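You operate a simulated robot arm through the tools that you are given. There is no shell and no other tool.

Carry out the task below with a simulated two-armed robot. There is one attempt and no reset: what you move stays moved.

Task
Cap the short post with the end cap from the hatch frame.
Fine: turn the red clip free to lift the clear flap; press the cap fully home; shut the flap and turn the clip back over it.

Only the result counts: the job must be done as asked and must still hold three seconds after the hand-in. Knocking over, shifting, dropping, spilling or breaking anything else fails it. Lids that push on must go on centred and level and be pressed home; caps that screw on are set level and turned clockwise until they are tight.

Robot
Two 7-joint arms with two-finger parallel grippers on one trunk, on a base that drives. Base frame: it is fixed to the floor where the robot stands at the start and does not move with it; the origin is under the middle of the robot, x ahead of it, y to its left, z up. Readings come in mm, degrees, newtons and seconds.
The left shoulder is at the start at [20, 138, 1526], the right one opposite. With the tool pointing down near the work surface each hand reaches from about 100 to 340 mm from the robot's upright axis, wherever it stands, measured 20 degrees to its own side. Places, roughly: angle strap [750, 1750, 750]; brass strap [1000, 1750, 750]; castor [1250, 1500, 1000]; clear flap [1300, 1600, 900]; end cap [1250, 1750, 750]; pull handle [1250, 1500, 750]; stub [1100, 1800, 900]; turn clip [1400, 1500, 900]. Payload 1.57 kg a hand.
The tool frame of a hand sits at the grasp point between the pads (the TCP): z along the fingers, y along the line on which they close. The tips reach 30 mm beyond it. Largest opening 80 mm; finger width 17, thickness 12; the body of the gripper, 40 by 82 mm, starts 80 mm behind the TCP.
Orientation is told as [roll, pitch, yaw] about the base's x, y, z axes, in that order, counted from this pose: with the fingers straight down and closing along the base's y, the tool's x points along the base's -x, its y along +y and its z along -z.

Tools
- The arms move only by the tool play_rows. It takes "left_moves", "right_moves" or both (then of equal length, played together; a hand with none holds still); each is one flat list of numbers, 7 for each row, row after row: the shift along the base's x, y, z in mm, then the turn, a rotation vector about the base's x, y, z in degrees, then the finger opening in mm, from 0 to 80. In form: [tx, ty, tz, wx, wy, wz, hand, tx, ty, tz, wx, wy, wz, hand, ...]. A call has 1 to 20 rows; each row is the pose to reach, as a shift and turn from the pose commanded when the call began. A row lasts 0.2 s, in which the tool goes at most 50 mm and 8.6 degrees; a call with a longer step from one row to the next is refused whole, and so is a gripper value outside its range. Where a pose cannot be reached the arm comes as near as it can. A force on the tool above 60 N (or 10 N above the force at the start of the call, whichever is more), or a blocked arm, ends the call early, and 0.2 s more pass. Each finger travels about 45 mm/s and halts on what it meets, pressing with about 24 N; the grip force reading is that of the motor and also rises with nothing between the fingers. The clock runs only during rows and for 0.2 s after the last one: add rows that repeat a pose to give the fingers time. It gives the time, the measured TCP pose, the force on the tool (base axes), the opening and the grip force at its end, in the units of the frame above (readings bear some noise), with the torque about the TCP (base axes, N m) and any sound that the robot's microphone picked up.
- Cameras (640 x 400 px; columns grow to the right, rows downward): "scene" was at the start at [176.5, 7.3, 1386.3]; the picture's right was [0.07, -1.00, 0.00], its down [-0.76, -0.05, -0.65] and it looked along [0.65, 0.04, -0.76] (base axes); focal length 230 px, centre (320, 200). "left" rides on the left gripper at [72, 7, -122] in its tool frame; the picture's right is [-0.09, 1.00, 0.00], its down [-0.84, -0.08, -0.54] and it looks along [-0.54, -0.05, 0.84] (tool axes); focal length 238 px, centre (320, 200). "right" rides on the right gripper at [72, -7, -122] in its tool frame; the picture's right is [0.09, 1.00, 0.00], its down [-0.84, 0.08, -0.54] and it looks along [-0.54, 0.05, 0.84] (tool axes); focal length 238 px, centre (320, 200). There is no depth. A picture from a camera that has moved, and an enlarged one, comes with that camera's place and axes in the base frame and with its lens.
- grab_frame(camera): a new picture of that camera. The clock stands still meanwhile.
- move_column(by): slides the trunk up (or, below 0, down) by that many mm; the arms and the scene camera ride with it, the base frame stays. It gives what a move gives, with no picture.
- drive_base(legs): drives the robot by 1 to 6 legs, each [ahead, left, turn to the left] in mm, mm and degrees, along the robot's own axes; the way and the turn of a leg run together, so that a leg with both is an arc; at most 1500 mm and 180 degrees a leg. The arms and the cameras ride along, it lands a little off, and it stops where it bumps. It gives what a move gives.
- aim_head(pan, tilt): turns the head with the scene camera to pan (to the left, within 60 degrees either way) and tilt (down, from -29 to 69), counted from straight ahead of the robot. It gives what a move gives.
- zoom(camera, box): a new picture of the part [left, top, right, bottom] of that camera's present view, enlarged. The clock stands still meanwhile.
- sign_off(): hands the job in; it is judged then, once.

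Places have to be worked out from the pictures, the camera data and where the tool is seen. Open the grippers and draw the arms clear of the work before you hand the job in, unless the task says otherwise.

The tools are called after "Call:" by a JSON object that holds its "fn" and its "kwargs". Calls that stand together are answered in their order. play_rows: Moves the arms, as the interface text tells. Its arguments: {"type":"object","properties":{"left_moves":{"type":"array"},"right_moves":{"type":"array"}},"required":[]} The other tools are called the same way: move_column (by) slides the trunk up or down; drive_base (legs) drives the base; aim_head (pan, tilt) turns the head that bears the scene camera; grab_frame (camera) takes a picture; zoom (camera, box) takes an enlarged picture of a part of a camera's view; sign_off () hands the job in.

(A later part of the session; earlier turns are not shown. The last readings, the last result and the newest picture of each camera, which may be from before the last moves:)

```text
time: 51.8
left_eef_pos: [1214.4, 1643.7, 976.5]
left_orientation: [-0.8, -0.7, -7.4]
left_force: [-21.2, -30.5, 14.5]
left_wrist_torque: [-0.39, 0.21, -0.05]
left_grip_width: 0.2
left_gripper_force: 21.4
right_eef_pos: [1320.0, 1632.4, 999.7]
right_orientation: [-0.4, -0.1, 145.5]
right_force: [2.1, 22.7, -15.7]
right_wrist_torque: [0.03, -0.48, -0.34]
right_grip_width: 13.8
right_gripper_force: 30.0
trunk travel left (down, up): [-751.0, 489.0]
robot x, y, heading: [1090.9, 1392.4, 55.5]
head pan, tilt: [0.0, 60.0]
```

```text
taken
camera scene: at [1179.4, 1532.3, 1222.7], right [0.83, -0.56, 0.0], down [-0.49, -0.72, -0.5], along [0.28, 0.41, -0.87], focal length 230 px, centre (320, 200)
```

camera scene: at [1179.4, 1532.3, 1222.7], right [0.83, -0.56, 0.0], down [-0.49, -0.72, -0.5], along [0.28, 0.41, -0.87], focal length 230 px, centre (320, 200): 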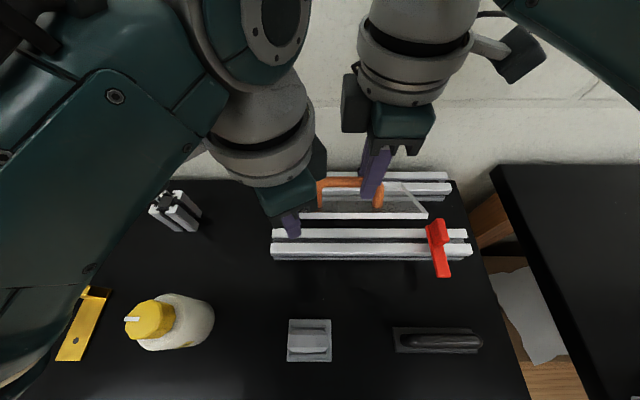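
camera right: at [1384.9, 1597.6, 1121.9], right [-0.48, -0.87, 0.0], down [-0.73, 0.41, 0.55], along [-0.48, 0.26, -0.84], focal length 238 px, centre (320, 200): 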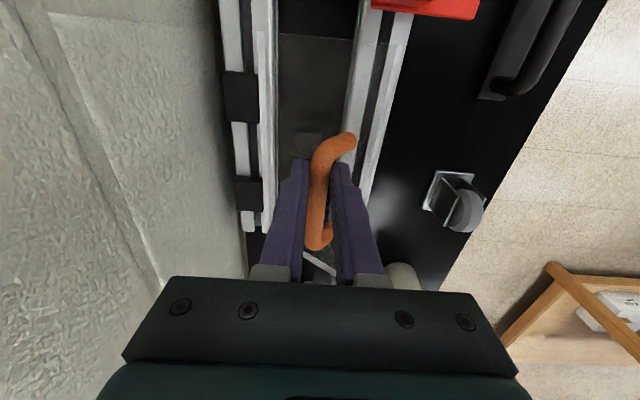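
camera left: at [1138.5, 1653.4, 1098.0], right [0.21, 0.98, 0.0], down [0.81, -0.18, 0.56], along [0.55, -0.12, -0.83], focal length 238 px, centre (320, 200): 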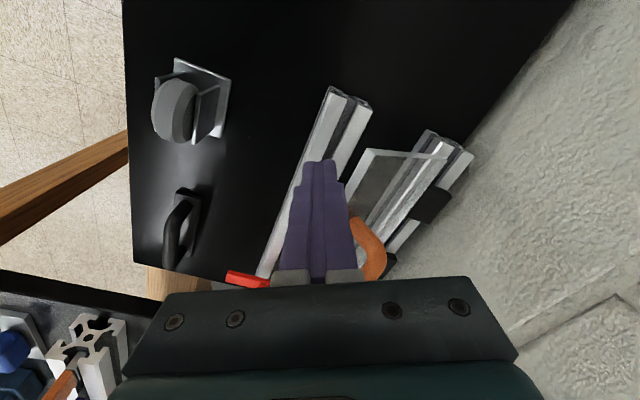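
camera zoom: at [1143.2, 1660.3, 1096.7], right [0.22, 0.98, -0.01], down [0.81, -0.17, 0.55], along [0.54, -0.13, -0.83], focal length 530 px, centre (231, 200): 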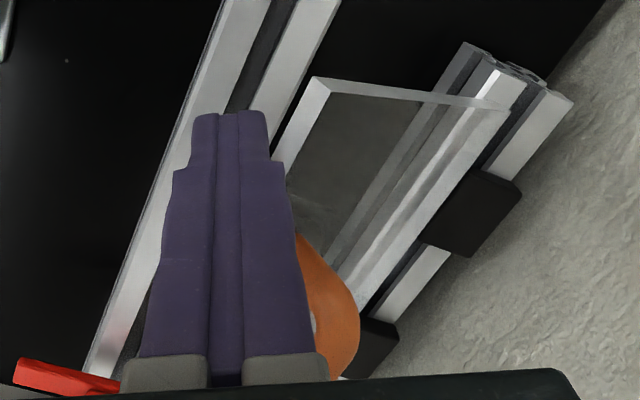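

Contact made (37 N). The left holds, the right opens and lifts straight up off the bar.

Call:
{"fn": "play_rows", "kwargs": {"right_moves": [0, 0, 0, 0, 0, 0, 25, 0, 0, 0, 0, 0, 0, 40, 0, 0, 0, 0, 0, 0, 40, 0, 0, 15, 0, 0, 0, 40, 0, 0, 35, 0, 0, 0, 40, 0, 0, 60, 0, 0, 0, 40]}}

Call:
{"fn": "grab_frame", "kwargs": {"camera": "scene"}}

Call:
{"fn": "grab_frame", "kwargs": {"camera": "left"}}

```text
time: 53.2
left_eef_pos: [1216.3, 1644.7, 976.2]
left_orientation: [-0.4, -0.9, -7.1]
left_force: [-21.3, -24.4, 20.4]
left_wrist_torque: [-0.19, 0.13, 0.01]
left_grip_width: 0.0
left_gripper_force: 21.2
right_eef_pos: [1321.3, 1628.0, 1059.2]
right_orientation: [0.0, 0.0, 145.5]
right_force: [-0.1, 0.2, -0.5]
right_wrist_torque: [-0.05, -0.02, 0.02]
right_grip_width: 40.0
right_gripper_force: 0.0
trunk travel left (down, up): [-751.0, 489.0]
robot x, y, heading: [1087.0, 1394.9, 55.5]
head pan, tilt: [0.0, 60.0]
```

```text
taken
camera scene: at [1180.0, 1531.2, 1222.5], right [0.83, -0.56, 0.0], down [-0.49, -0.72, -0.5], along [0.28, 0.41, -0.87], focal length 230 px, centre (320, 200)
```

scene: 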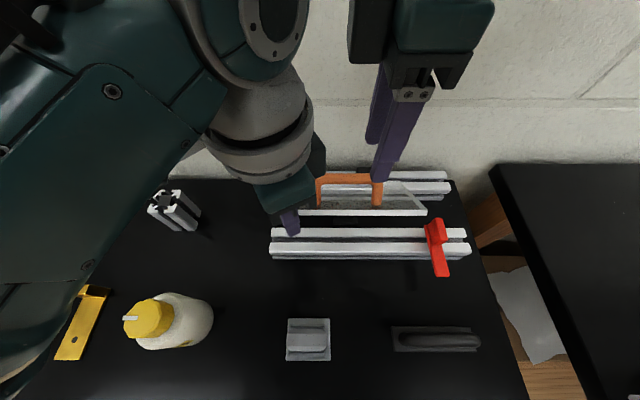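

```text
taken
camera left: at [1144.1, 1660.6, 1097.2], right [0.21, 0.98, -0.01], down [0.81, -0.17, 0.56], along [0.54, -0.12, -0.83], focal length 238 px, centre (320, 200)
```

left: 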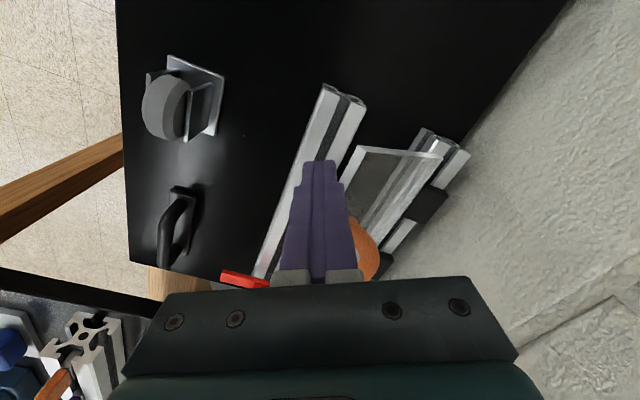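

The flap stays propped on the left fingers. I clear the right hand away and continue pushing the flap up and back with the left.

Call:
{"fn": "play_rows", "kwargs": {"left_moves": [0, 0, 0, 0, 0, 0, 0, 2.8, 4.1, 4, 0, 0, 0, 0, 5.6, 8.2, 8, 0, 0, 0, 0, 9, 13.2, 11, 0, 0, 0, 0, 12.4, 18.2, 14, 0, 0, 0, 0], "right_moves": [6, -19, 10, 0, 0, 0, 40, 13, -38, 20, 0, 0, 0, 40, 20, -57, 20, 0, 0, 0, 40, 26, -76, 20, 0, 0, 0, 40, 32, -95, 20, 0, 0, 0, 40]}}

Call:
{"fn": "grab_frame", "kwargs": {"camera": "scene"}}

Call:
{"fn": "grab_frame", "kwargs": {"camera": "left"}}

```text
time: 54.1
left_eef_pos: [1220.1, 1651.4, 985.0]
left_orientation: [-1.1, -0.5, -7.3]
left_force: [-16.9, -15.2, 18.3]
left_wrist_torque: [-0.07, 0.08, -0.02]
left_grip_width: 0.2
left_gripper_force: 21.4
right_eef_pos: [1341.4, 1568.5, 1079.6]
right_orientation: [0.1, -0.1, 145.5]
right_force: [-0.4, 0.1, 0.1]
right_wrist_torque: [0.0, 0.0, 0.0]
right_grip_width: 40.0
right_gripper_force: 0.1
trunk travel left (down, up): [-751.0, 489.0]
robot x, y, heading: [1089.7, 1394.9, 55.5]
head pan, tilt: [0.0, 60.0]
stopped in row 4 (left hand): the force on the tool passed its limit at 63 N (the readings are from after the stop); the commanded pose is now the measured one
```

```text
taken
camera scene: at [1180.0, 1531.9, 1222.6], right [0.83, -0.56, 0.0], down [-0.49, -0.72, -0.5], along [0.28, 0.41, -0.87], focal length 230 px, centre (320, 200)
```

scene: 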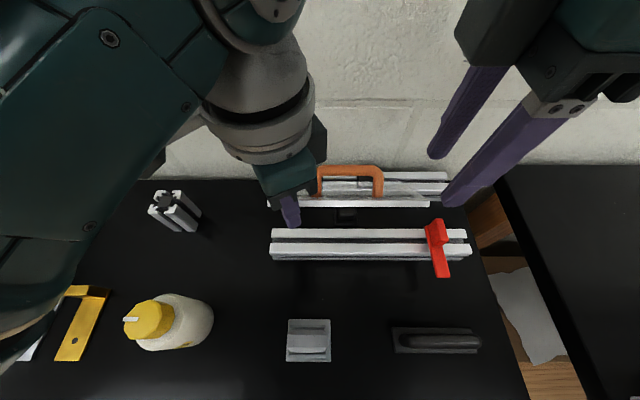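

```text
taken
camera left: at [1150.1, 1668.9, 1106.6], right [0.22, 0.98, -0.02], down [0.82, -0.17, 0.55], along [0.53, -0.14, -0.83], focal length 238 px, centre (320, 200)
```

left: 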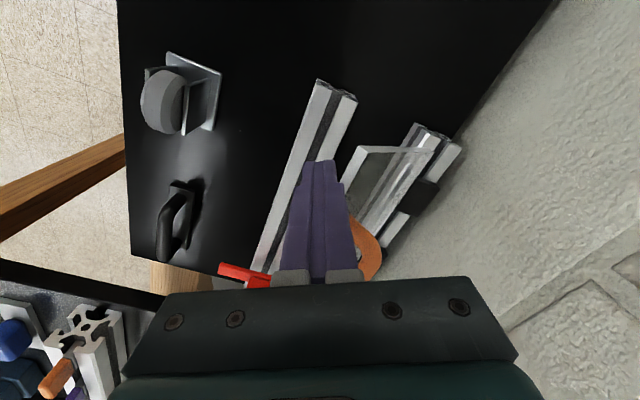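

The flap is rising, but the push was too horizontal. I add more upward motion along the arc.

Call:
{"fn": "play_rows", "kwargs": {"left_moves": [0.6, 0.8, 4, 0, 0, 0, 0, 2.3, 3.3, 8, 0, 0, 0, 0, 4.5, 6.6, 12, 0, 0, 0, 0]}}

Call:
{"fn": "grab_frame", "kwargs": {"camera": "scene"}}

```text
time: 54.9
left_eef_pos: [1228.1, 1662.9, 999.5]
left_orientation: [-0.4, -1.0, -7.2]
left_force: [-2.9, 0.6, 1.2]
left_wrist_torque: [0.01, 0.05, -0.01]
left_grip_width: 0.0
left_gripper_force: 21.3
right_eef_pos: [1343.5, 1570.0, 1079.3]
right_orientation: [-0.2, 0.0, 145.5]
right_force: [0.1, -0.2, -0.9]
right_wrist_torque: [-0.01, -0.01, 0.01]
right_grip_width: 40.1
right_gripper_force: 0.1
trunk travel left (down, up): [-751.0, 489.0]
robot x, y, heading: [1092.2, 1395.7, 55.5]
head pan, tilt: [0.0, 60.0]
```

```text
taken
camera scene: at [1181.9, 1533.5, 1223.0], right [0.83, -0.56, 0.0], down [-0.49, -0.71, -0.5], along [0.28, 0.41, -0.87], focal length 230 px, centre (320, 200)
```

scene: 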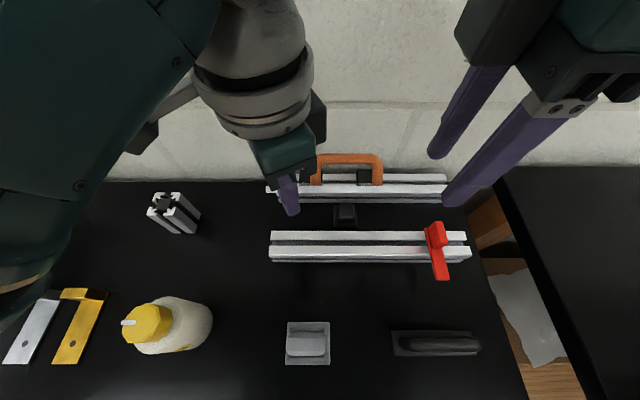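

Force fell to near zero and the flap is at about 65–70°. I keep pushing ahead, slightly up.

Call:
{"fn": "play_rows", "kwargs": {"left_moves": [4, 5.8, 3, 0, 0, 0, 0, 8, 11.6, 5, 0, 0, 0, 0, 12, 17.4, 6, 0, 0, 0, 0]}}

Call:
{"fn": "grab_frame", "kwargs": {"camera": "scene"}}

Call:
{"fn": "grab_frame", "kwargs": {"camera": "left"}}

```text
time: 55.7
left_eef_pos: [1241.4, 1678.4, 1005.5]
left_orientation: [-0.5, -1.0, -7.1]
left_force: [-0.1, -1.6, 0.6]
left_wrist_torque: [0.0, -0.04, -0.02]
left_grip_width: 0.2
left_gripper_force: 21.4
right_eef_pos: [1344.0, 1570.8, 1081.1]
right_orientation: [-0.2, 0.0, 145.6]
right_force: [0.4, 0.5, 0.0]
right_wrist_torque: [0.0, 0.0, 0.01]
right_grip_width: 40.1
right_gripper_force: 0.1
trunk travel left (down, up): [-751.0, 489.0]
robot x, y, heading: [1089.0, 1394.0, 55.7]
head pan, tilt: [0.0, 60.0]
```

```text
taken
camera scene: at [1182.1, 1533.3, 1223.2], right [0.83, -0.56, 0.0], down [-0.49, -0.71, -0.5], along [0.28, 0.41, -0.87], focal length 230 px, centre (320, 200)
```

scene: 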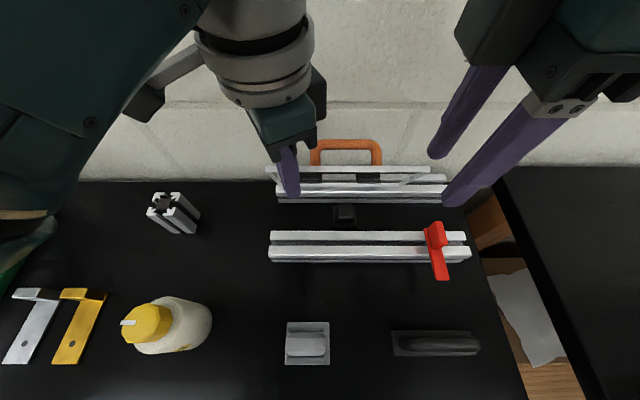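

```text
taken
camera left: at [1169.8, 1696.2, 1125.5], right [0.22, 0.98, -0.01], down [0.81, -0.18, 0.56], along [0.54, -0.13, -0.83], focal length 238 px, centre (320, 200)
```

left: 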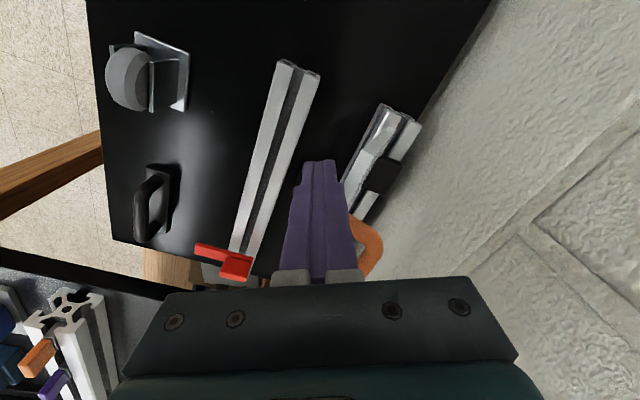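

The flap stands at about 65–70°. To keep my wrist off the wall I tilt the left hand (fingers pointing ahead) while pushing on.

Call:
{"fn": "play_rows", "kwargs": {"left_moves": [2.5, 3.6, 0, 4, -2.8, 0, 0, 5, 7.3, 0, 8.2, -5.6, 0, 0, 7.5, 11, 0, 12.4, -8.5, 0, 0, 10, 14.6, 0, 12.4, -8.5, 0, 0]}}

Call:
{"fn": "grab_frame", "kwargs": {"camera": "scene"}}

Call:
{"fn": "grab_frame", "kwargs": {"camera": "left"}}

```text
time: 56.7
left_eef_pos: [1250.7, 1693.9, 1005.0]
left_orientation: [12.8, -7.7, -8.3]
left_force: [-1.2, -0.2, 0.3]
left_wrist_torque: [0.0, 0.01, 0.01]
left_grip_width: 0.1
left_gripper_force: 21.7
right_eef_pos: [1344.5, 1570.4, 1080.8]
right_orientation: [-0.1, 0.0, 145.5]
right_force: [-1.5, 0.5, 0.1]
right_wrist_torque: [0.0, -0.04, 0.01]
right_grip_width: 40.1
right_gripper_force: 0.2
trunk travel left (down, up): [-751.0, 489.0]
robot x, y, heading: [1087.0, 1392.8, 55.5]
head pan, tilt: [0.0, 60.0]
```

```text
taken
camera scene: at [1182.0, 1533.3, 1223.2], right [0.83, -0.56, 0.0], down [-0.49, -0.71, -0.5], along [0.28, 0.41, -0.87], focal length 230 px, centre (320, 200)
```

scene: 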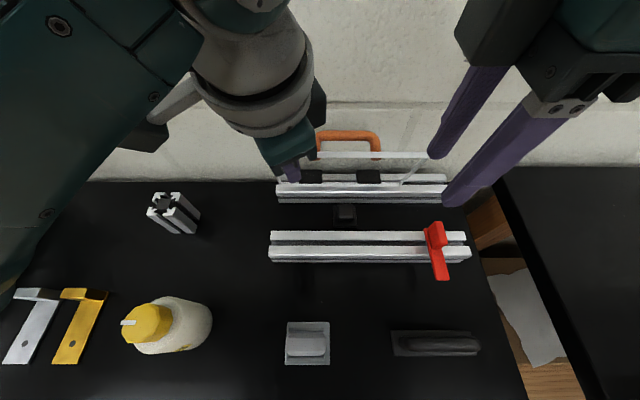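

```text
taken
camera left: at [1162.0, 1685.4, 1114.1], right [0.2, 0.95, 0.23], down [0.73, -0.3, 0.62], along [0.66, 0.05, -0.75], focal length 238 px, centre (320, 200)
```

left: 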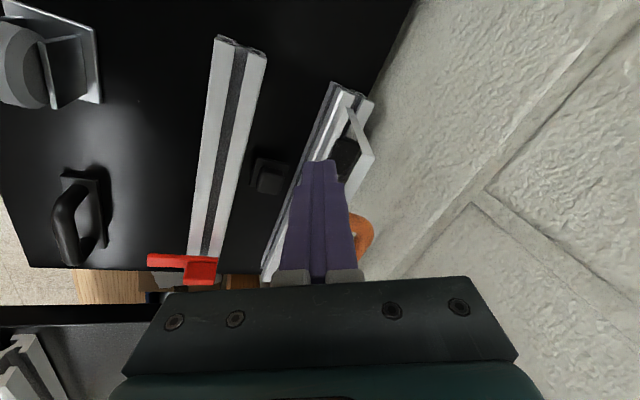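

Tilting works and the flap is nearly upright. I push on ahead.

Call:
{"fn": "play_rows", "kwargs": {"left_moves": [3.4, 5, 0, 0, 0, 0, 0, 6.8, 10, 0, 0, 0, 0, 0, 10.2, 14.9, 0, 0, 0, 0, 0, 12.4, 18.2, 0, 0, 0, 0, 0]}}

Call:
{"fn": "grab_frame", "kwargs": {"camera": "scene"}}

Call:
{"fn": "grab_frame", "kwargs": {"camera": "left"}}

```text
time: 57.6
left_eef_pos: [1255.9, 1701.9, 1002.2]
left_orientation: [11.5, -6.9, -8.4]
left_force: [-17.6, -17.3, 14.0]
left_wrist_torque: [-0.28, 0.27, 0.01]
left_grip_width: 0.0
left_gripper_force: 21.3
right_eef_pos: [1340.8, 1567.9, 1079.7]
right_orientation: [0.0, 0.0, 145.5]
right_force: [-0.5, -0.5, 0.0]
right_wrist_torque: [-0.01, -0.02, 0.02]
right_grip_width: 40.0
right_gripper_force: 0.0
trunk travel left (down, up): [-751.0, 489.0]
robot x, y, heading: [1090.1, 1390.8, 55.6]
head pan, tilt: [0.0, 60.0]
stopped in row 4 (left hand): the force on the tool passed its limit at 64 N (the readings are from after the stop); the commanded pose is now the measured one
```

```text
taken
camera scene: at [1179.3, 1531.0, 1222.6], right [0.83, -0.56, 0.0], down [-0.49, -0.72, -0.5], along [0.28, 0.41, -0.87], focal length 230 px, centre (320, 200)
```

scene: 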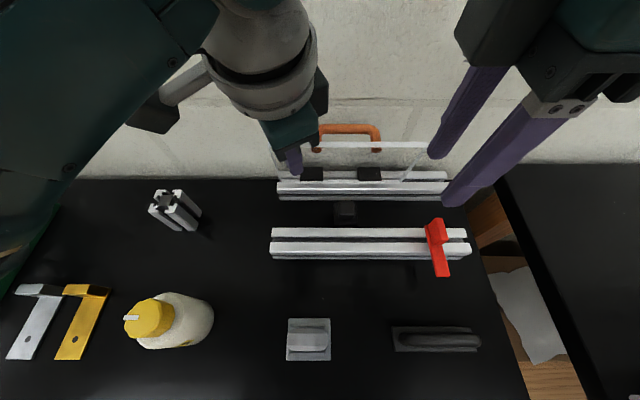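

```text
taken
camera left: at [1169.8, 1695.5, 1113.2], right [0.21, 0.96, 0.21], down [0.73, -0.29, 0.61], along [0.65, 0.02, -0.76], focal length 238 px, centre (320, 200)
```

left: 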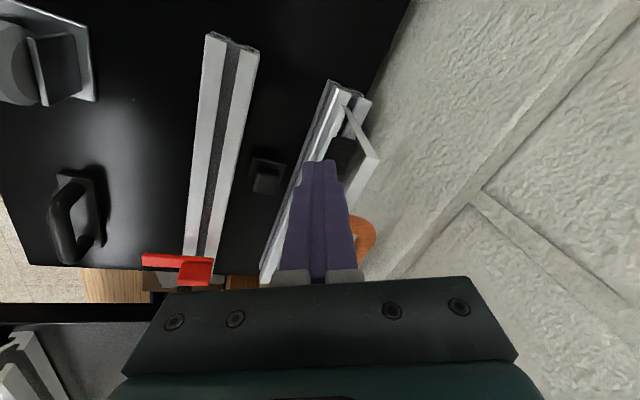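

Force limit again, likely the edge sliding up the finger. I relieve it with an upward motion as before and watch the force.

Call:
{"fn": "play_rows", "kwargs": {"left_moves": [0, 0, 4, 0, 0, 0, 0, 1, 1.5, 8, 0, 0, 0, 0, 2.2, 3.3, 10, 0, 0, 0, 0]}}

Call:
{"fn": "zoom", "kwargs": {"camera": "scene", "box": [240, 100, 480, 250]}}

Call:
{"fn": "zoom", "kwargs": {"camera": "left", "box": [240, 60, 440, 290]}}

```text
time: 58.5
left_eef_pos: [1256.1, 1701.3, 1009.1]
left_orientation: [10.9, -6.4, -8.3]
left_force: [-12.7, -18.2, -30.4]
left_wrist_torque: [-0.92, 0.71, -0.09]
left_grip_width: 0.0
left_gripper_force: 20.8
right_eef_pos: [1341.4, 1564.4, 1078.1]
right_orientation: [0.2, -0.1, 145.5]
right_force: [0.3, 0.1, -0.3]
right_wrist_torque: [-0.01, 0.02, 0.0]
right_grip_width: 39.9
right_gripper_force: 0.1
trunk travel left (down, up): [-751.0, 489.0]
robot x, y, heading: [1089.7, 1392.0, 55.5]
head pan, tilt: [0.0, 60.0]
```

```text
2.67 times, centred on (360, 175) of scene
camera zoom: at [1179.3, 1529.1, 1221.9], right [0.83, -0.56, 0.0], down [-0.49, -0.72, -0.49], along [0.28, 0.41, -0.87], focal length 614 px, centre (213, 267)
```

zoom: 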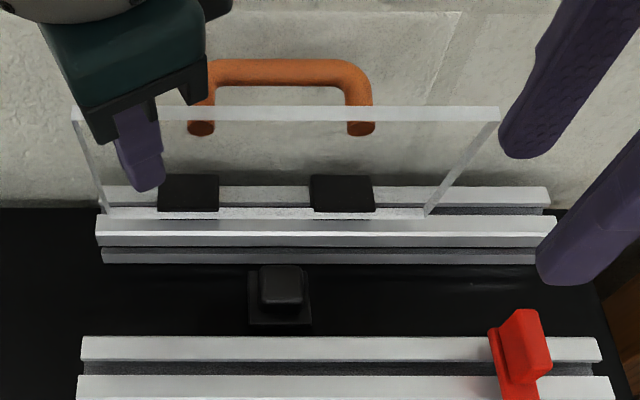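

```text
1.74 times, centred on (340, 175) of left
camera zoom: at [1170.4, 1696.0, 1119.7], right [0.21, 0.96, 0.2], down [0.74, -0.29, 0.61], along [0.64, 0.02, -0.77], focal length 414 px, centre (285, 244)
```

zoom: 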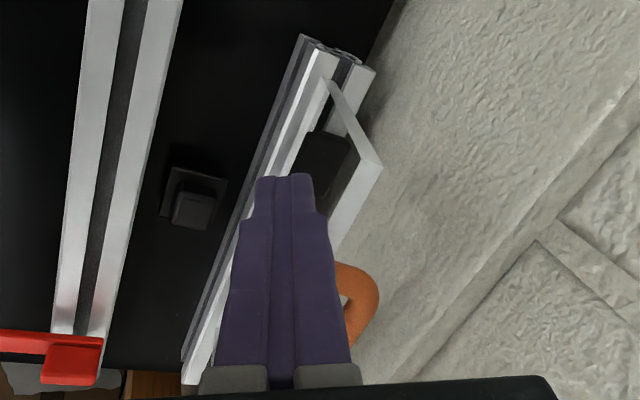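

The flap is at about 81° and pushing further meets a stop. I back the finger off a little and see whether the flap stays by itself.

Call:
{"fn": "play_rows", "kwargs": {"left_moves": [0, 0, -5, 0, 0, 0, 0, -3, -4.4, -7, 0, 0, 0, 0, -5, -7.3, -7, 0, 0, 0, 0, -5, -7.3, -7, 0, 0, 0, 0]}}

Call:
{"fn": "zoom", "kwargs": {"camera": "scene", "box": [240, 100, 480, 250]}}

```text
time: 59.5
left_eef_pos: [1255.8, 1699.5, 1006.7]
left_orientation: [11.9, -7.2, -8.4]
left_force: [-11.1, -14.1, 4.0]
left_wrist_torque: [-0.29, 0.22, 0.01]
left_grip_width: 0.0
left_gripper_force: 21.6
right_eef_pos: [1342.3, 1568.0, 1079.7]
right_orientation: [0.0, 0.0, 145.5]
right_force: [-0.8, 0.4, 0.2]
right_wrist_torque: [0.0, -0.02, -0.02]
right_grip_width: 40.1
right_gripper_force: 0.1
trunk travel left (down, up): [-751.0, 489.0]
robot x, y, heading: [1091.4, 1392.0, 55.6]
head pan, tilt: [0.0, 60.0]
```

```text
2.67 times, centred on (360, 175) of scene
camera zoom: at [1180.5, 1531.5, 1222.8], right [0.83, -0.56, 0.0], down [-0.49, -0.72, -0.5], along [0.28, 0.41, -0.87], focal length 614 px, centre (213, 267)
```

zoom: 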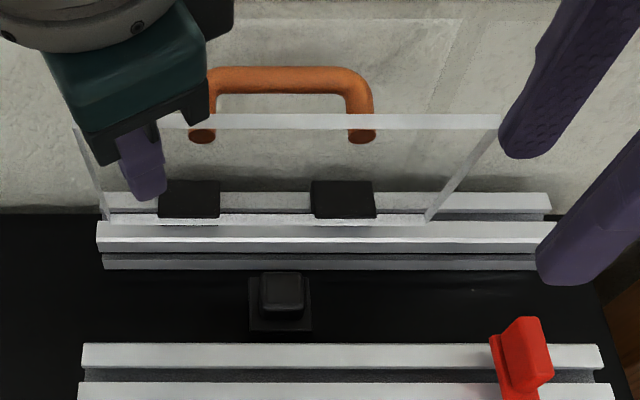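

Still in contact at 18 N; I back off further in small steps.

Call:
{"fn": "play_rows", "kwargs": {"left_moves": [-2, -3, 0, 0, 0, 0, 0, -4, -5.8, 0, 0, 0, 0, 0, -5, -7.3, 0, 0, 0, 0, 0, -5, -7.3, 0, 0, 0, 0, 0]}}

Call:
{"fn": "zoom", "kwargs": {"camera": "scene", "box": [240, 100, 480, 250]}}

Call:
{"fn": "zoom", "kwargs": {"camera": "left", "box": [240, 60, 440, 290]}}

```text
time: 60.5
left_eef_pos: [1253.6, 1694.5, 1007.5]
left_orientation: [12.1, -7.3, -8.4]
left_force: [0.3, -0.4, 0.2]
left_wrist_torque: [0.03, -0.04, -0.03]
left_grip_width: 0.0
left_gripper_force: 21.4
right_eef_pos: [1344.8, 1570.9, 1081.0]
right_orientation: [-0.3, 0.0, 145.5]
right_force: [-1.0, 0.0, 0.3]
right_wrist_torque: [0.0, -0.01, -0.01]
right_grip_width: 40.0
right_gripper_force: 0.0
trunk travel left (down, up): [-751.0, 489.0]
robot x, y, heading: [1091.2, 1390.0, 55.7]
head pan, tilt: [0.0, 60.0]
```

```text
2.67 times, centred on (360, 175) of scene
camera zoom: at [1181.6, 1532.9, 1223.3], right [0.83, -0.56, 0.0], down [-0.49, -0.71, -0.5], along [0.28, 0.41, -0.87], focal length 614 px, centre (213, 267)
```

zoom: 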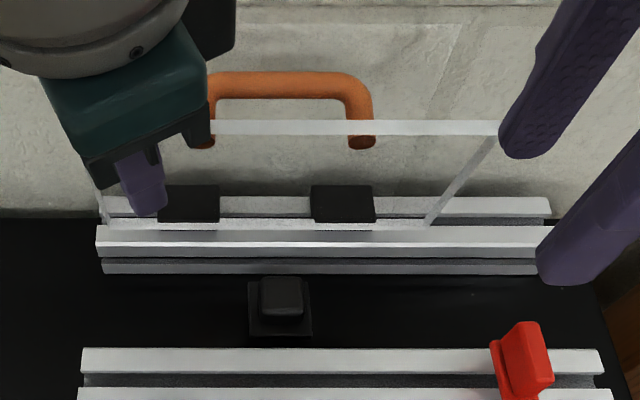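

```text
1.74 times, centred on (340, 175) of left
camera zoom: at [1165.1, 1687.6, 1117.8], right [0.21, 0.95, 0.22], down [0.73, -0.3, 0.62], along [0.65, 0.03, -0.76], focal length 414 px, centre (285, 244)
```

zoom: 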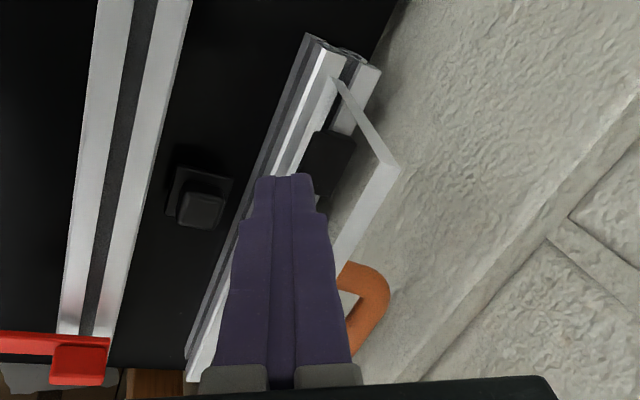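

Zero force and the flap keeps standing on its own. I withdraw the left hand further and check again.

Call:
{"fn": "play_rows", "kwargs": {"left_moves": [-6, -8.7, 5, 0, 0, 0, 0, -12, -17.4, 10, 0, 0, 0, 0, -20, -29, 20, 0, 0, 0, 0, -34, -45, 30, 0, 0, 0, 0]}}

Call:
{"fn": "zoom", "kwargs": {"camera": "scene", "box": [240, 100, 480, 250]}}

Call:
{"fn": "grab_frame", "kwargs": {"camera": "left"}}

```text
time: 61.5
left_eef_pos: [1218.9, 1649.7, 1036.5]
left_orientation: [12.0, -7.4, -8.4]
left_force: [0.2, 0.4, 0.7]
left_wrist_torque: [0.0, 0.0, 0.01]
left_grip_width: 0.0
left_gripper_force: 21.1
right_eef_pos: [1343.2, 1570.4, 1081.3]
right_orientation: [-0.3, 0.0, 145.5]
right_force: [0.6, -0.2, 0.3]
right_wrist_torque: [-0.01, -0.01, -0.01]
right_grip_width: 40.2
right_gripper_force: 0.0
trunk travel left (down, up): [-751.0, 489.0]
robot x, y, heading: [1088.7, 1389.6, 56.0]
head pan, tilt: [0.0, 60.0]
```

```text
2.67 times, centred on (360, 175) of scene
camera zoom: at [1181.6, 1532.8, 1223.3], right [0.83, -0.56, 0.0], down [-0.49, -0.71, -0.5], along [0.28, 0.41, -0.87], focal length 614 px, centre (213, 267)
```

zoom: 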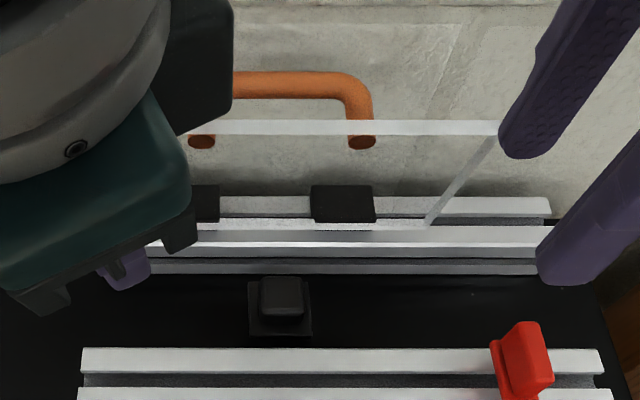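

```text
taken
camera left: at [1131.3, 1642.7, 1147.6], right [0.21, 0.95, 0.22], down [0.73, -0.3, 0.62], along [0.65, 0.03, -0.76], focal length 238 px, centre (320, 200)
```

left: 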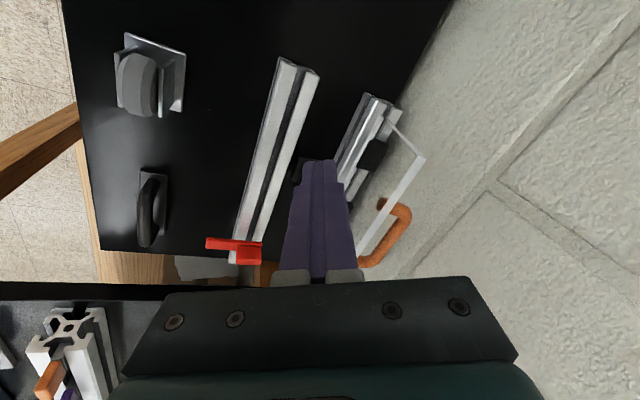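

The flap stays open. The cap (square plate with a smaller block on top) lies between the rails at about (1313, 1651). I level the left hand and test whether it can reach with yaw along the rail.

Call:
{"fn": "play_rows", "kwargs": {"left_moves": [-12, -18, 10, -6.2, 4.2, 0, 0, -24, -36, 15, -12.4, 8.5, 0, 0, -30, -45, 15, -12.4, 8.5, 0, 0]}}

Call:
{"fn": "play_rows", "kwargs": {"left_moves": [0, 0, 0, 0, 0, 8, 0, 0, 0, 0, 0, 0, 16, 20, 0, 0, 0, 0, 0, 24, 40, 0, 0, 0, 0, 0, 32, 60, 0, 0, 0, 0, 0, 40, 60, 0, 0, 0, 0, 0, 48, 60, 0, 0, 0, 0, 0, 56, 60, 0, 0, 0, 0, 0, 63, 60]}}

Call:
{"fn": "grab_frame", "kwargs": {"camera": "left"}}

Call:
{"fn": "grab_frame", "kwargs": {"camera": "scene"}}

```text
time: 62.2
left_eef_pos: [1189.4, 1605.1, 1052.9]
left_orientation: [-1.4, -0.4, -7.3]
left_force: [-0.3, -0.4, -1.1]
left_wrist_torque: [0.04, -0.03, 0.01]
left_grip_width: 0.0
left_gripper_force: 21.1
right_eef_pos: [1344.1, 1570.9, 1080.0]
right_orientation: [-0.1, 0.0, 145.5]
right_force: [-0.2, 1.0, -0.3]
right_wrist_torque: [0.0, 0.01, 0.0]
right_grip_width: 39.9
right_gripper_force: 0.0
trunk travel left (down, up): [-751.0, 489.0]
robot x, y, heading: [1091.6, 1393.0, 55.8]
head pan, tilt: [0.0, 60.0]
```

```text
time: 64.0
left_eef_pos: [1188.6, 1606.5, 1051.5]
left_orientation: [-1.3, -0.5, 55.9]
left_force: [0.5, 0.6, 0.2]
left_wrist_torque: [0.02, 0.01, 0.0]
left_grip_width: 60.0
left_gripper_force: 0.1
right_eef_pos: [1343.7, 1569.0, 1082.1]
right_orientation: [-0.1, 0.0, 145.5]
right_force: [-0.3, 1.4, -0.5]
right_wrist_torque: [0.02, 0.0, -0.01]
right_grip_width: 40.1
right_gripper_force: 0.0
trunk travel left (down, up): [-751.0, 489.0]
robot x, y, heading: [1086.8, 1393.5, 55.7]
head pan, tilt: [0.0, 60.0]
```

```text
taken
camera left: at [1140.6, 1550.1, 1172.9], right [-0.77, 0.64, -0.02], down [0.52, 0.65, 0.55], along [0.36, 0.41, -0.83], focal length 238 px, centre (320, 200)
```

left: 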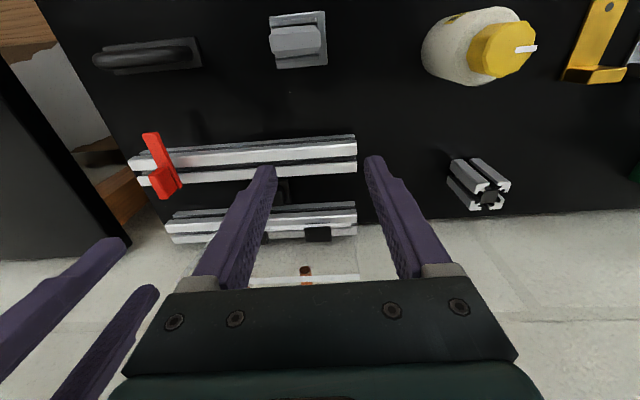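

```text
taken
camera scene: at [1181.3, 1532.5, 1222.8], right [0.83, -0.56, 0.0], down [-0.49, -0.72, -0.49], along [0.28, 0.41, -0.87], focal length 230 px, centre (320, 200)
```

scene: 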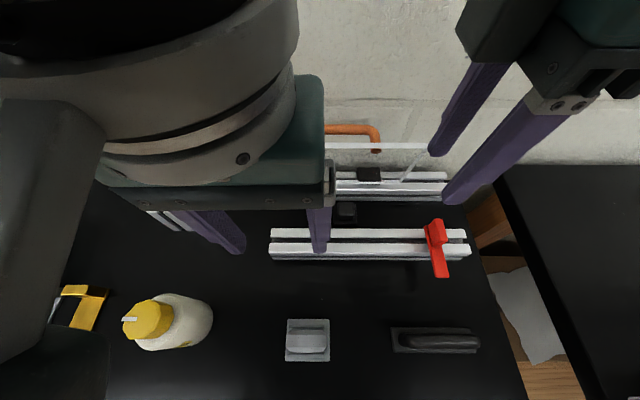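

The left hand reached that yaw well now. I move the right hand out of the way, then bring the left over the cap at height.

Call:
{"fn": "play_rows", "kwargs": {"right_moves": [15, -20, 10, 0, 0, 0, 40, 30, -40, 20, 0, 0, 0, 40, 45, -60, 30, 0, 0, 0, 40, 60, -80, 30, 0, 0, 0, 40, 76, -101, 30, 0, 0, 0, 40]}}

Call:
{"fn": "play_rows", "kwargs": {"left_moves": [25, -3, 0, 0, 0, 0, 60, 50, -6, 0, 0, 0, 0, 60, 75, 2, -10, 0, 0, 0, 60, 95, 15, -20, 0, 0, 0, 60, 110, 30, -25, 0, 0, 0, 60, 110, 30, -25, 0, 0, 0, 60]}}

Call:
{"fn": "grab_frame", "kwargs": {"camera": "left"}}

Call:
{"fn": "grab_frame", "kwargs": {"camera": "scene"}}

```text
time: 65.2
left_eef_pos: [1188.9, 1606.2, 1052.2]
left_orientation: [-1.4, -0.5, 55.7]
left_force: [0.0, -0.3, 0.6]
left_wrist_torque: [0.01, 0.0, 0.01]
left_grip_width: 60.1
left_gripper_force: 0.0
right_eef_pos: [1420.6, 1468.1, 1109.9]
right_orientation: [-0.3, -0.1, 145.5]
right_force: [0.2, 0.3, 0.1]
right_wrist_torque: [-0.03, 0.01, 0.02]
right_grip_width: 40.0
right_gripper_force: 0.1
trunk travel left (down, up): [-751.0, 489.0]
robot x, y, heading: [1088.5, 1395.7, 55.6]
head pan, tilt: [0.0, 60.0]
```

```text
time: 66.7
left_eef_pos: [1299.2, 1634.7, 1027.5]
left_orientation: [-1.4, -0.6, 55.6]
left_force: [0.4, 0.3, 0.8]
left_wrist_torque: [0.0, 0.0, 0.0]
left_grip_width: 60.2
left_gripper_force: 0.0
right_eef_pos: [1420.0, 1468.8, 1109.8]
right_orientation: [-0.3, -0.1, 145.5]
right_force: [0.1, 0.0, -0.3]
right_wrist_torque: [-0.01, -0.01, 0.04]
right_grip_width: 40.2
right_gripper_force: 0.1
trunk travel left (down, up): [-751.0, 489.0]
robot x, y, heading: [1090.4, 1394.7, 55.7]
head pan, tilt: [0.0, 60.0]
```

```text
taken
camera left: at [1250.5, 1579.1, 1148.0], right [-0.77, 0.64, -0.02], down [0.52, 0.65, 0.55], along [0.37, 0.41, -0.83], focal length 238 px, centre (320, 200)
```

left: 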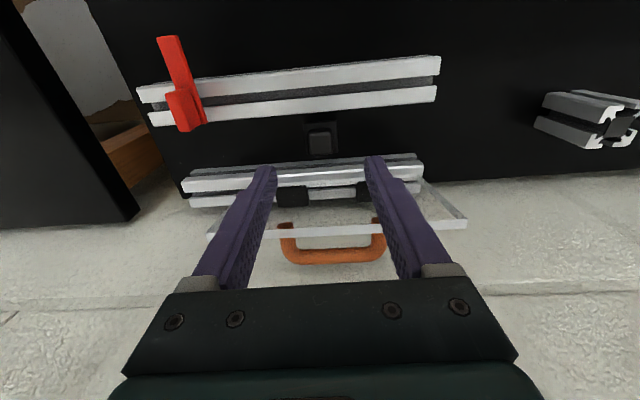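

```text
taken
camera scene: at [1181.6, 1532.9, 1223.3], right [0.83, -0.56, 0.0], down [-0.49, -0.71, -0.5], along [0.28, 0.41, -0.87], focal length 230 px, centre (320, 200)
```

scene: 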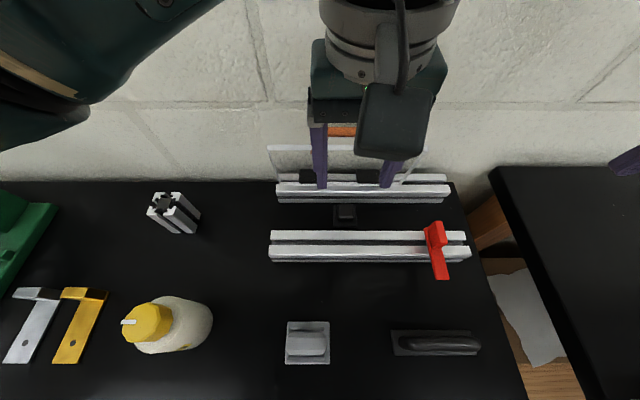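

The left hand sits above the hatch with a clear view of the cap. Zooming.

Call:
{"fn": "zoom", "kwargs": {"camera": "left", "box": [270, 95, 370, 175]}}

Call:
{"fn": "zoom", "kwargs": {"camera": "scene", "box": [305, 180, 385, 240]}}

```text
5.00 times, centred on (320, 135) of left
camera zoom: at [1250.5, 1579.1, 1148.0], right [-0.77, 0.64, -0.02], down [0.52, 0.65, 0.55], along [0.37, 0.41, -0.83], focal length 1192 px, centre (320, 525)
```

zoom: 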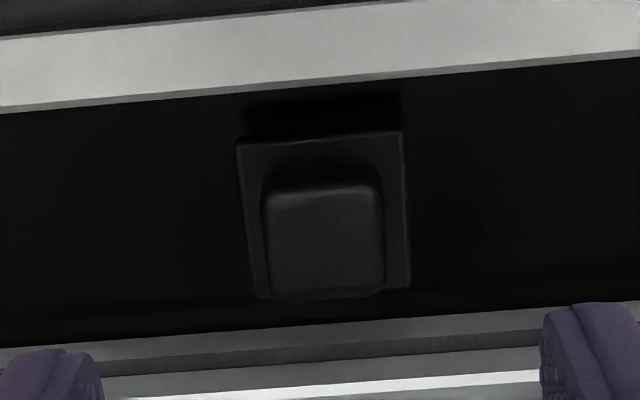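

```text
6.67 times, centred on (345, 210) of scene
camera zoom: at [1181.6, 1532.9, 1223.3], right [0.83, -0.56, 0.0], down [-0.49, -0.71, -0.5], along [0.28, 0.41, -0.87], focal length 1535 px, centre (153, 133)
```

zoom: 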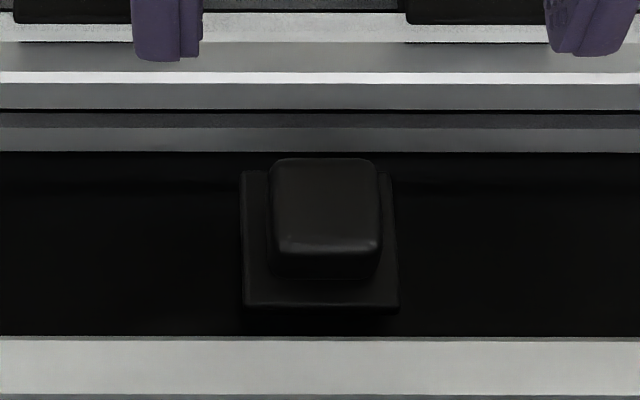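

Cap knob (27 mm wide) centre is about (1317, 1652), top near z 884. I level the left hand and go down to z 950 above it for a check.

Call:
{"fn": "play_rows", "kwargs": {"left_moves": [9, 9, -15, 0.3, 1.5, 0, 60, 18, 17, -35, 0.3, 1.5, 0, 60, 18, 17, -60, 0.3, 1.5, 0, 60, 18, 17, -77, 0.3, 1.5, 0, 60, 18, 17, -77, 0.3, 1.5, 0, 60]}}

Call:
{"fn": "grab_frame", "kwargs": {"camera": "left"}}

Call:
{"fn": "zoom", "kwargs": {"camera": "left", "box": [260, 80, 380, 180]}}

Call:
{"fn": "grab_frame", "kwargs": {"camera": "scene"}}

```text
time: 67.7
left_eef_pos: [1275.4, 1687.1, 932.3]
left_orientation: [3.7, 1.2, 59.3]
left_force: [-13.1, -39.6, 56.2]
left_wrist_torque: [2.58, -3.68, -2.26]
left_grip_width: 65.1
left_gripper_force: 2.8
right_eef_pos: [1420.8, 1464.6, 1109.6]
right_orientation: [0.1, 0.2, 145.4]
right_force: [-0.7, 0.7, -0.5]
right_wrist_torque: [0.02, -0.03, -0.01]
right_grip_width: 40.1
right_gripper_force: 0.0
trunk travel left (down, up): [-751.0, 489.0]
robot x, y, heading: [1090.6, 1394.4, 55.3]
head pan, tilt: [0.0, 60.0]
stopped in row 5 (left hand): the force on the tool passed its limit at 76 N (the readings are from after the stop); the commanded pose is now the measured one
```

```text
taken
camera left: at [1242.2, 1626.4, 1056.0], right [-0.81, 0.59, 0.06], down [0.53, 0.67, 0.52], along [0.26, 0.45, -0.85], focal length 238 px, centre (320, 200)
```

left: 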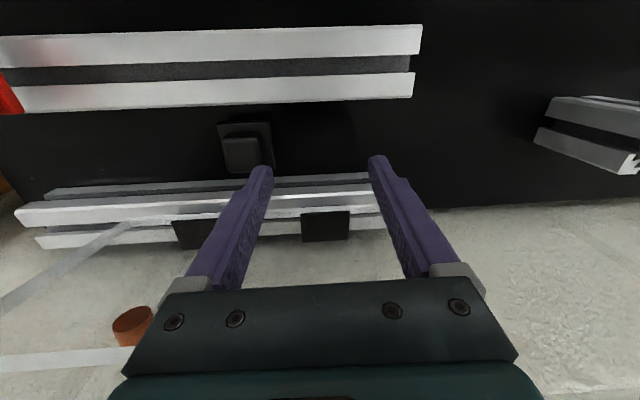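

```text
4.00 times, centred on (320, 130) of left
camera zoom: at [1242.2, 1626.4, 1056.0], right [-0.81, 0.59, 0.06], down [0.53, 0.67, 0.52], along [0.26, 0.45, -0.85], focal length 953 px, centre (320, 480)
```

zoom: 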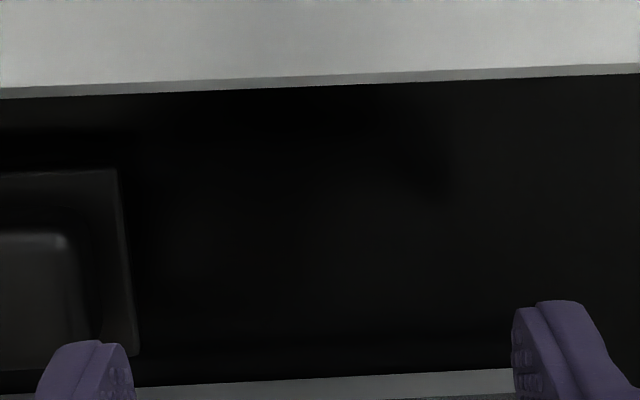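

```text
taken
camera scene: at [1187.6, 1533.8, 1232.6], right [0.81, -0.59, 0.0], down [-0.47, -0.65, -0.6], along [0.35, 0.48, -0.8], focal length 230 px, centre (320, 200)
```

scene: 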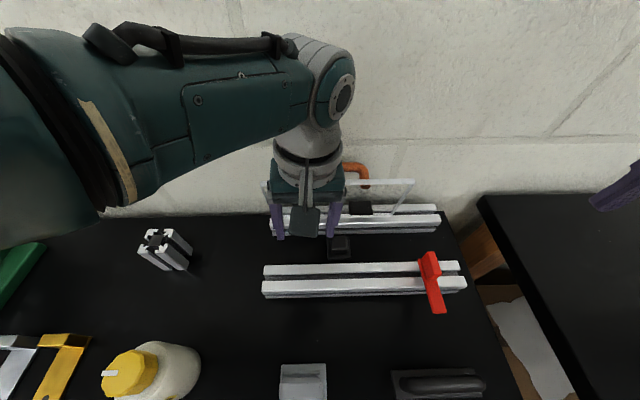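

The left arm swung into another elbow posture and pressed against something (56 N). I back it off upward and toward the robot at once.

Call:
{"fn": "play_rows", "kwargs": {"left_moves": [-2, -3, 12, 0, 0, 0, 62, -6, -8, 25, 0, 0, 0, 62, -12, -18, 45, 0, 0, 0, 62, -22, -33, 70, 0, 0, 0, 62]}}

Call:
{"fn": "grab_frame", "kwargs": {"camera": "scene"}}

Call:
{"fn": "grab_frame", "kwargs": {"camera": "left"}}

```text
time: 68.7
left_eef_pos: [1255.2, 1660.4, 1003.9]
left_orientation: [3.9, 0.7, 59.6]
left_force: [0.0, -0.2, 0.2]
left_wrist_torque: [-0.01, 0.02, -0.01]
left_grip_width: 61.9
left_gripper_force: 0.0
right_eef_pos: [1420.4, 1467.2, 1109.9]
right_orientation: [-0.2, 0.0, 145.5]
right_force: [0.6, -0.5, -1.3]
right_wrist_torque: [0.02, 0.01, 0.0]
right_grip_width: 39.9
right_gripper_force: 0.1
trunk travel left (down, up): [-751.0, 489.0]
robot x, y, heading: [1088.9, 1394.4, 55.6]
head pan, tilt: [0.0, 60.0]
```

```text
taken
camera scene: at [1181.5, 1532.2, 1223.2], right [0.82, -0.57, 0.0], down [-0.49, -0.71, -0.5], along [0.28, 0.41, -0.87], focal length 230 px, centre (320, 200)
```

scene: 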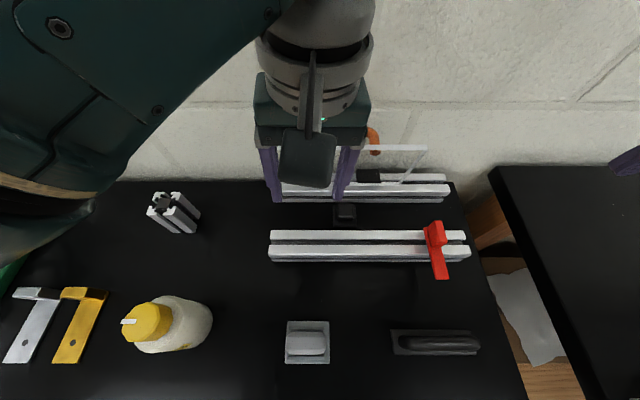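

```text
taken
camera left: at [1221.6, 1597.9, 1126.4], right [-0.81, 0.58, 0.07], down [0.53, 0.67, 0.53], along [0.26, 0.46, -0.85], focal length 238 px, centre (320, 200)
```

left: 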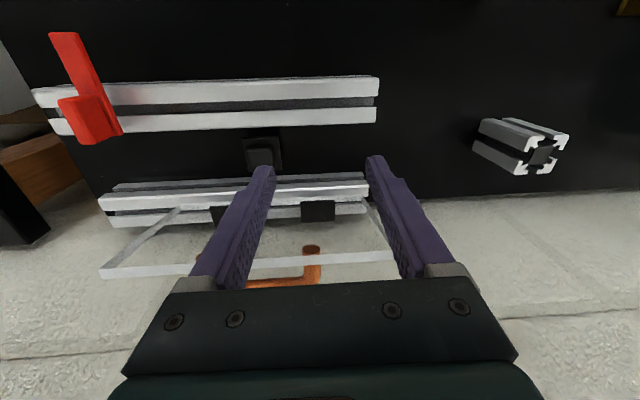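

Nothing was displaced. The left arm is near a wrist limit in this yaw, so the right hand should fetch the cap on its own side. First I withdraw the left hand well away from the hatch.

Call:
{"fn": "play_rows", "kwargs": {"left_moves": [-20, -18, 15, -2, -3, -4, 62, -45, -36, 25, -2, -3, -4, 62, -75, -50, 30, -2, -3, -4, 62, -105, -60, 35, -2, -3, -4, 62, -130, -60, 40, -2, -3, -4, 62]}}

Call:
{"fn": "aim_head", "kwargs": {"pan": 58, "tilt": 40}}

Call:
{"fn": "grab_frame", "kwargs": {"camera": "scene"}}

```text
time: 69.9
left_eef_pos: [1123.5, 1605.0, 1043.5]
left_orientation: [1.1, 0.9, 56.3]
left_force: [0.5, 0.1, 0.3]
left_wrist_torque: [0.01, 0.01, -0.01]
left_grip_width: 62.0
left_gripper_force: 0.0
right_eef_pos: [1420.1, 1468.1, 1109.6]
right_orientation: [-0.2, 0.1, 145.5]
right_force: [-0.9, 0.0, 0.0]
right_wrist_torque: [0.0, 0.0, 0.0]
right_grip_width: 40.2
right_gripper_force: 0.1
trunk travel left (down, up): [-751.0, 489.0]
robot x, y, heading: [1088.5, 1391.1, 55.5]
head pan, tilt: [0.0, 60.0]
```

```text
time: 71.2
left_eef_pos: [1123.7, 1598.5, 1044.2]
left_orientation: [0.3, 0.8, 55.2]
left_force: [0.1, -0.5, -0.1]
left_wrist_torque: [0.01, 0.02, -0.02]
left_grip_width: 61.9
left_gripper_force: 0.1
right_eef_pos: [1420.3, 1468.0, 1109.3]
right_orientation: [-0.2, 0.0, 145.4]
right_force: [0.5, 0.1, -0.7]
right_wrist_torque: [-0.01, 0.01, -0.03]
right_grip_width: 39.9
right_gripper_force: 0.1
trunk travel left (down, up): [-751.0, 489.0]
robot x, y, heading: [1087.9, 1391.9, 55.5]
head pan, tilt: [58.0, 40.0]
```

```text
taken
camera scene: at [1111.4, 1556.3, 1250.9], right [0.93, 0.38, 0.0], down [0.24, -0.59, -0.77], along [-0.29, 0.71, -0.63], focal length 230 px, centre (320, 200)
```

scene: 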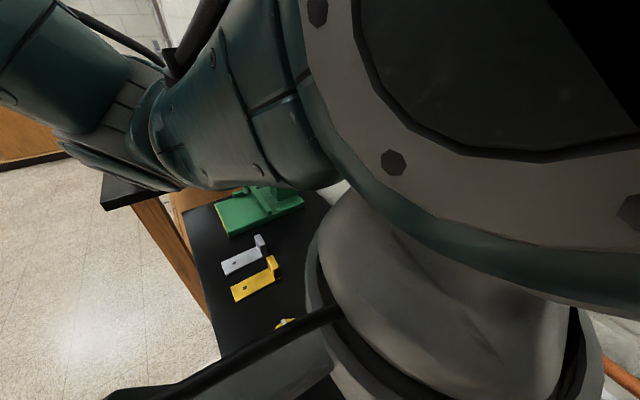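

Left forearm passes above the press with clearance. Now I turn the right hand back by −90° so it closes along the rail.

Call:
{"fn": "play_rows", "kwargs": {"right_moves": [0, 0, 0, 0, 0, -8.4, 40, 0, 0, 0, 0, 0, -16.8, 40, 0, 0, 0, 0, 0, -25.2, 50, 0, 0, 0, 0, 0, -33.6, 60, 0, 0, 0, 0, 0, -42, 60, 0, 0, 0, 0, 0, -50.4, 60, 0, 0, 0, 0, 0, -58.8, 60, 0, 0, 0, 0, 0, -67.2, 60, 0, 0, 0, 0, 0, -75.6, 60, 0, 0, 0, 0, 0, -83.5, 60, 0, 0, 0, 0, 0, -89.9, 60, 0, 0, 0, 0, 0, -89.9, 60]}}

Call:
{"fn": "aim_head", "kwargs": {"pan": 0, "tilt": 60}}

Call:
{"fn": "grab_frame", "kwargs": {"camera": "scene"}}

Call:
{"fn": "grab_frame", "kwargs": {"camera": "right"}}

```text
time: 73.8
left_eef_pos: [1124.4, 1598.9, 1044.6]
left_orientation: [0.3, 0.7, 55.4]
left_force: [-1.0, -0.1, -0.8]
left_wrist_torque: [0.0, -0.01, 0.02]
left_grip_width: 62.0
left_gripper_force: 0.0
right_eef_pos: [1419.8, 1467.5, 1109.6]
right_orientation: [-0.2, 0.1, 55.4]
right_force: [0.2, -0.1, -0.2]
right_wrist_torque: [0.04, 0.0, 0.0]
right_grip_width: 60.3
right_gripper_force: 0.0
trunk travel left (down, up): [-751.0, 489.0]
robot x, y, heading: [1088.5, 1391.0, 55.6]
head pan, tilt: [58.0, 40.0]
```

```text
time: 75.0
left_eef_pos: [1123.6, 1603.6, 1042.0]
left_orientation: [1.1, 0.9, 56.3]
left_force: [0.2, 0.8, -0.1]
left_wrist_torque: [0.01, 0.01, 0.0]
left_grip_width: 61.9
left_gripper_force: 0.1
right_eef_pos: [1420.2, 1467.7, 1109.9]
right_orientation: [-0.2, 0.0, 55.6]
right_force: [0.2, 0.1, -0.4]
right_wrist_torque: [0.02, 0.01, 0.0]
right_grip_width: 59.8
right_gripper_force: 0.0
trunk travel left (down, up): [-751.0, 489.0]
robot x, y, heading: [1090.7, 1397.2, 55.6]
head pan, tilt: [0.0, 60.0]
```

```text
taken
camera scene: at [1160.6, 1541.6, 1223.2], right [0.97, -0.25, 0.0], down [-0.22, -0.84, -0.5], along [0.13, 0.48, -0.87], focal length 230 px, centre (320, 200)
```

scene: 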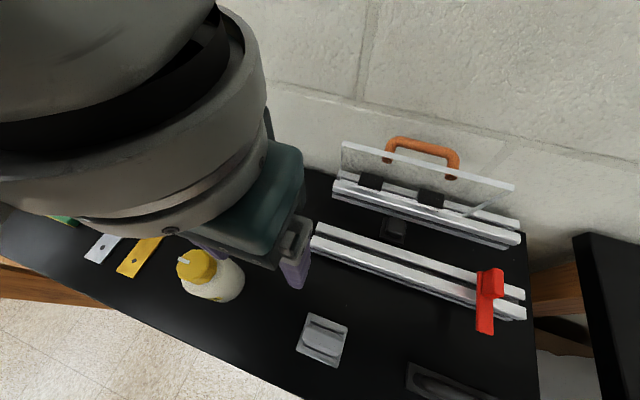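

```text
taken
camera right: at [1384.3, 1404.9, 1232.9], right [-0.87, 0.49, 0.0], down [0.41, 0.73, 0.54], along [0.27, 0.47, -0.84], focal length 238 px, centre (320, 200)
```

right: 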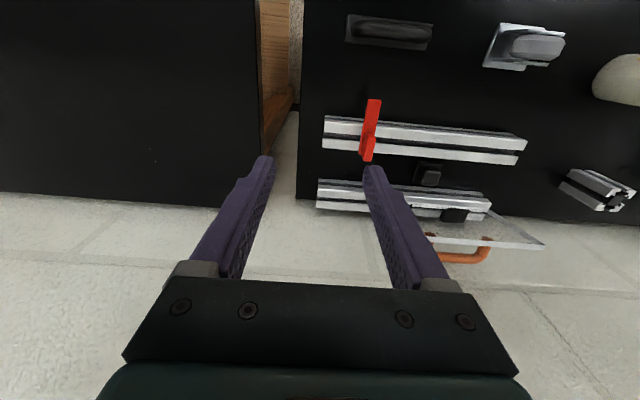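

The head is being touched by the left wrist (camera is panned off). I move the left hand further left and ahead, clear of the head.

Call:
{"fn": "play_rows", "kwargs": {"left_moves": [-12, 17, 0, 0, 0, 0, 62, -25, 34, 0, 0, 0, 0, 62, -37, 51, 0, 0, 0, 0, 62, -45, 65, 0, 0, 0, 0, 62]}}

Call:
{"fn": "aim_head", "kwargs": {"pan": 0, "tilt": 60}}

Call:
{"fn": "grab_frame", "kwargs": {"camera": "scene"}}

```text
time: 76.0
left_eef_pos: [1079.9, 1664.5, 1043.7]
left_orientation: [0.3, 0.7, 55.3]
left_force: [-1.4, 0.3, 0.2]
left_wrist_torque: [0.01, -0.04, 0.01]
left_grip_width: 61.7
left_gripper_force: 0.1
right_eef_pos: [1419.7, 1469.0, 1109.9]
right_orientation: [-0.2, 0.0, 55.7]
right_force: [-0.5, 0.2, 0.4]
right_wrist_torque: [0.01, 0.01, 0.01]
right_grip_width: 59.9
right_gripper_force: 0.0
trunk travel left (down, up): [-751.0, 489.0]
robot x, y, heading: [1088.0, 1390.7, 55.6]
head pan, tilt: [0.0, 60.0]
```

```text
time: 76.6
left_eef_pos: [1079.4, 1664.0, 1044.2]
left_orientation: [0.4, 0.8, 55.4]
left_force: [-0.4, 0.1, 0.4]
left_wrist_torque: [-0.01, -0.02, -0.01]
left_grip_width: 62.1
left_gripper_force: 0.1
right_eef_pos: [1420.9, 1468.6, 1110.5]
right_orientation: [-0.2, -0.1, 55.6]
right_force: [0.8, 0.0, 0.1]
right_wrist_torque: [-0.02, -0.01, 0.01]
right_grip_width: 60.1
right_gripper_force: 0.1
trunk travel left (down, up): [-751.0, 489.0]
robot x, y, heading: [1087.4, 1395.3, 55.4]
head pan, tilt: [0.0, 60.0]
```

```text
taken
camera scene: at [1181.5, 1532.2, 1223.3], right [0.82, -0.57, 0.0], down [-0.49, -0.71, -0.5], along [0.28, 0.41, -0.87], focal length 230 px, centre (320, 200)
```

scene: 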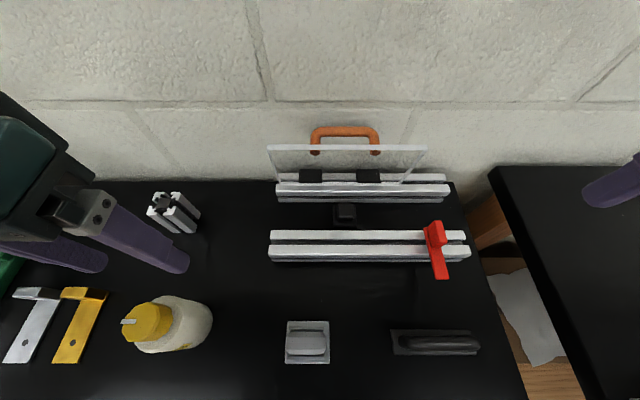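

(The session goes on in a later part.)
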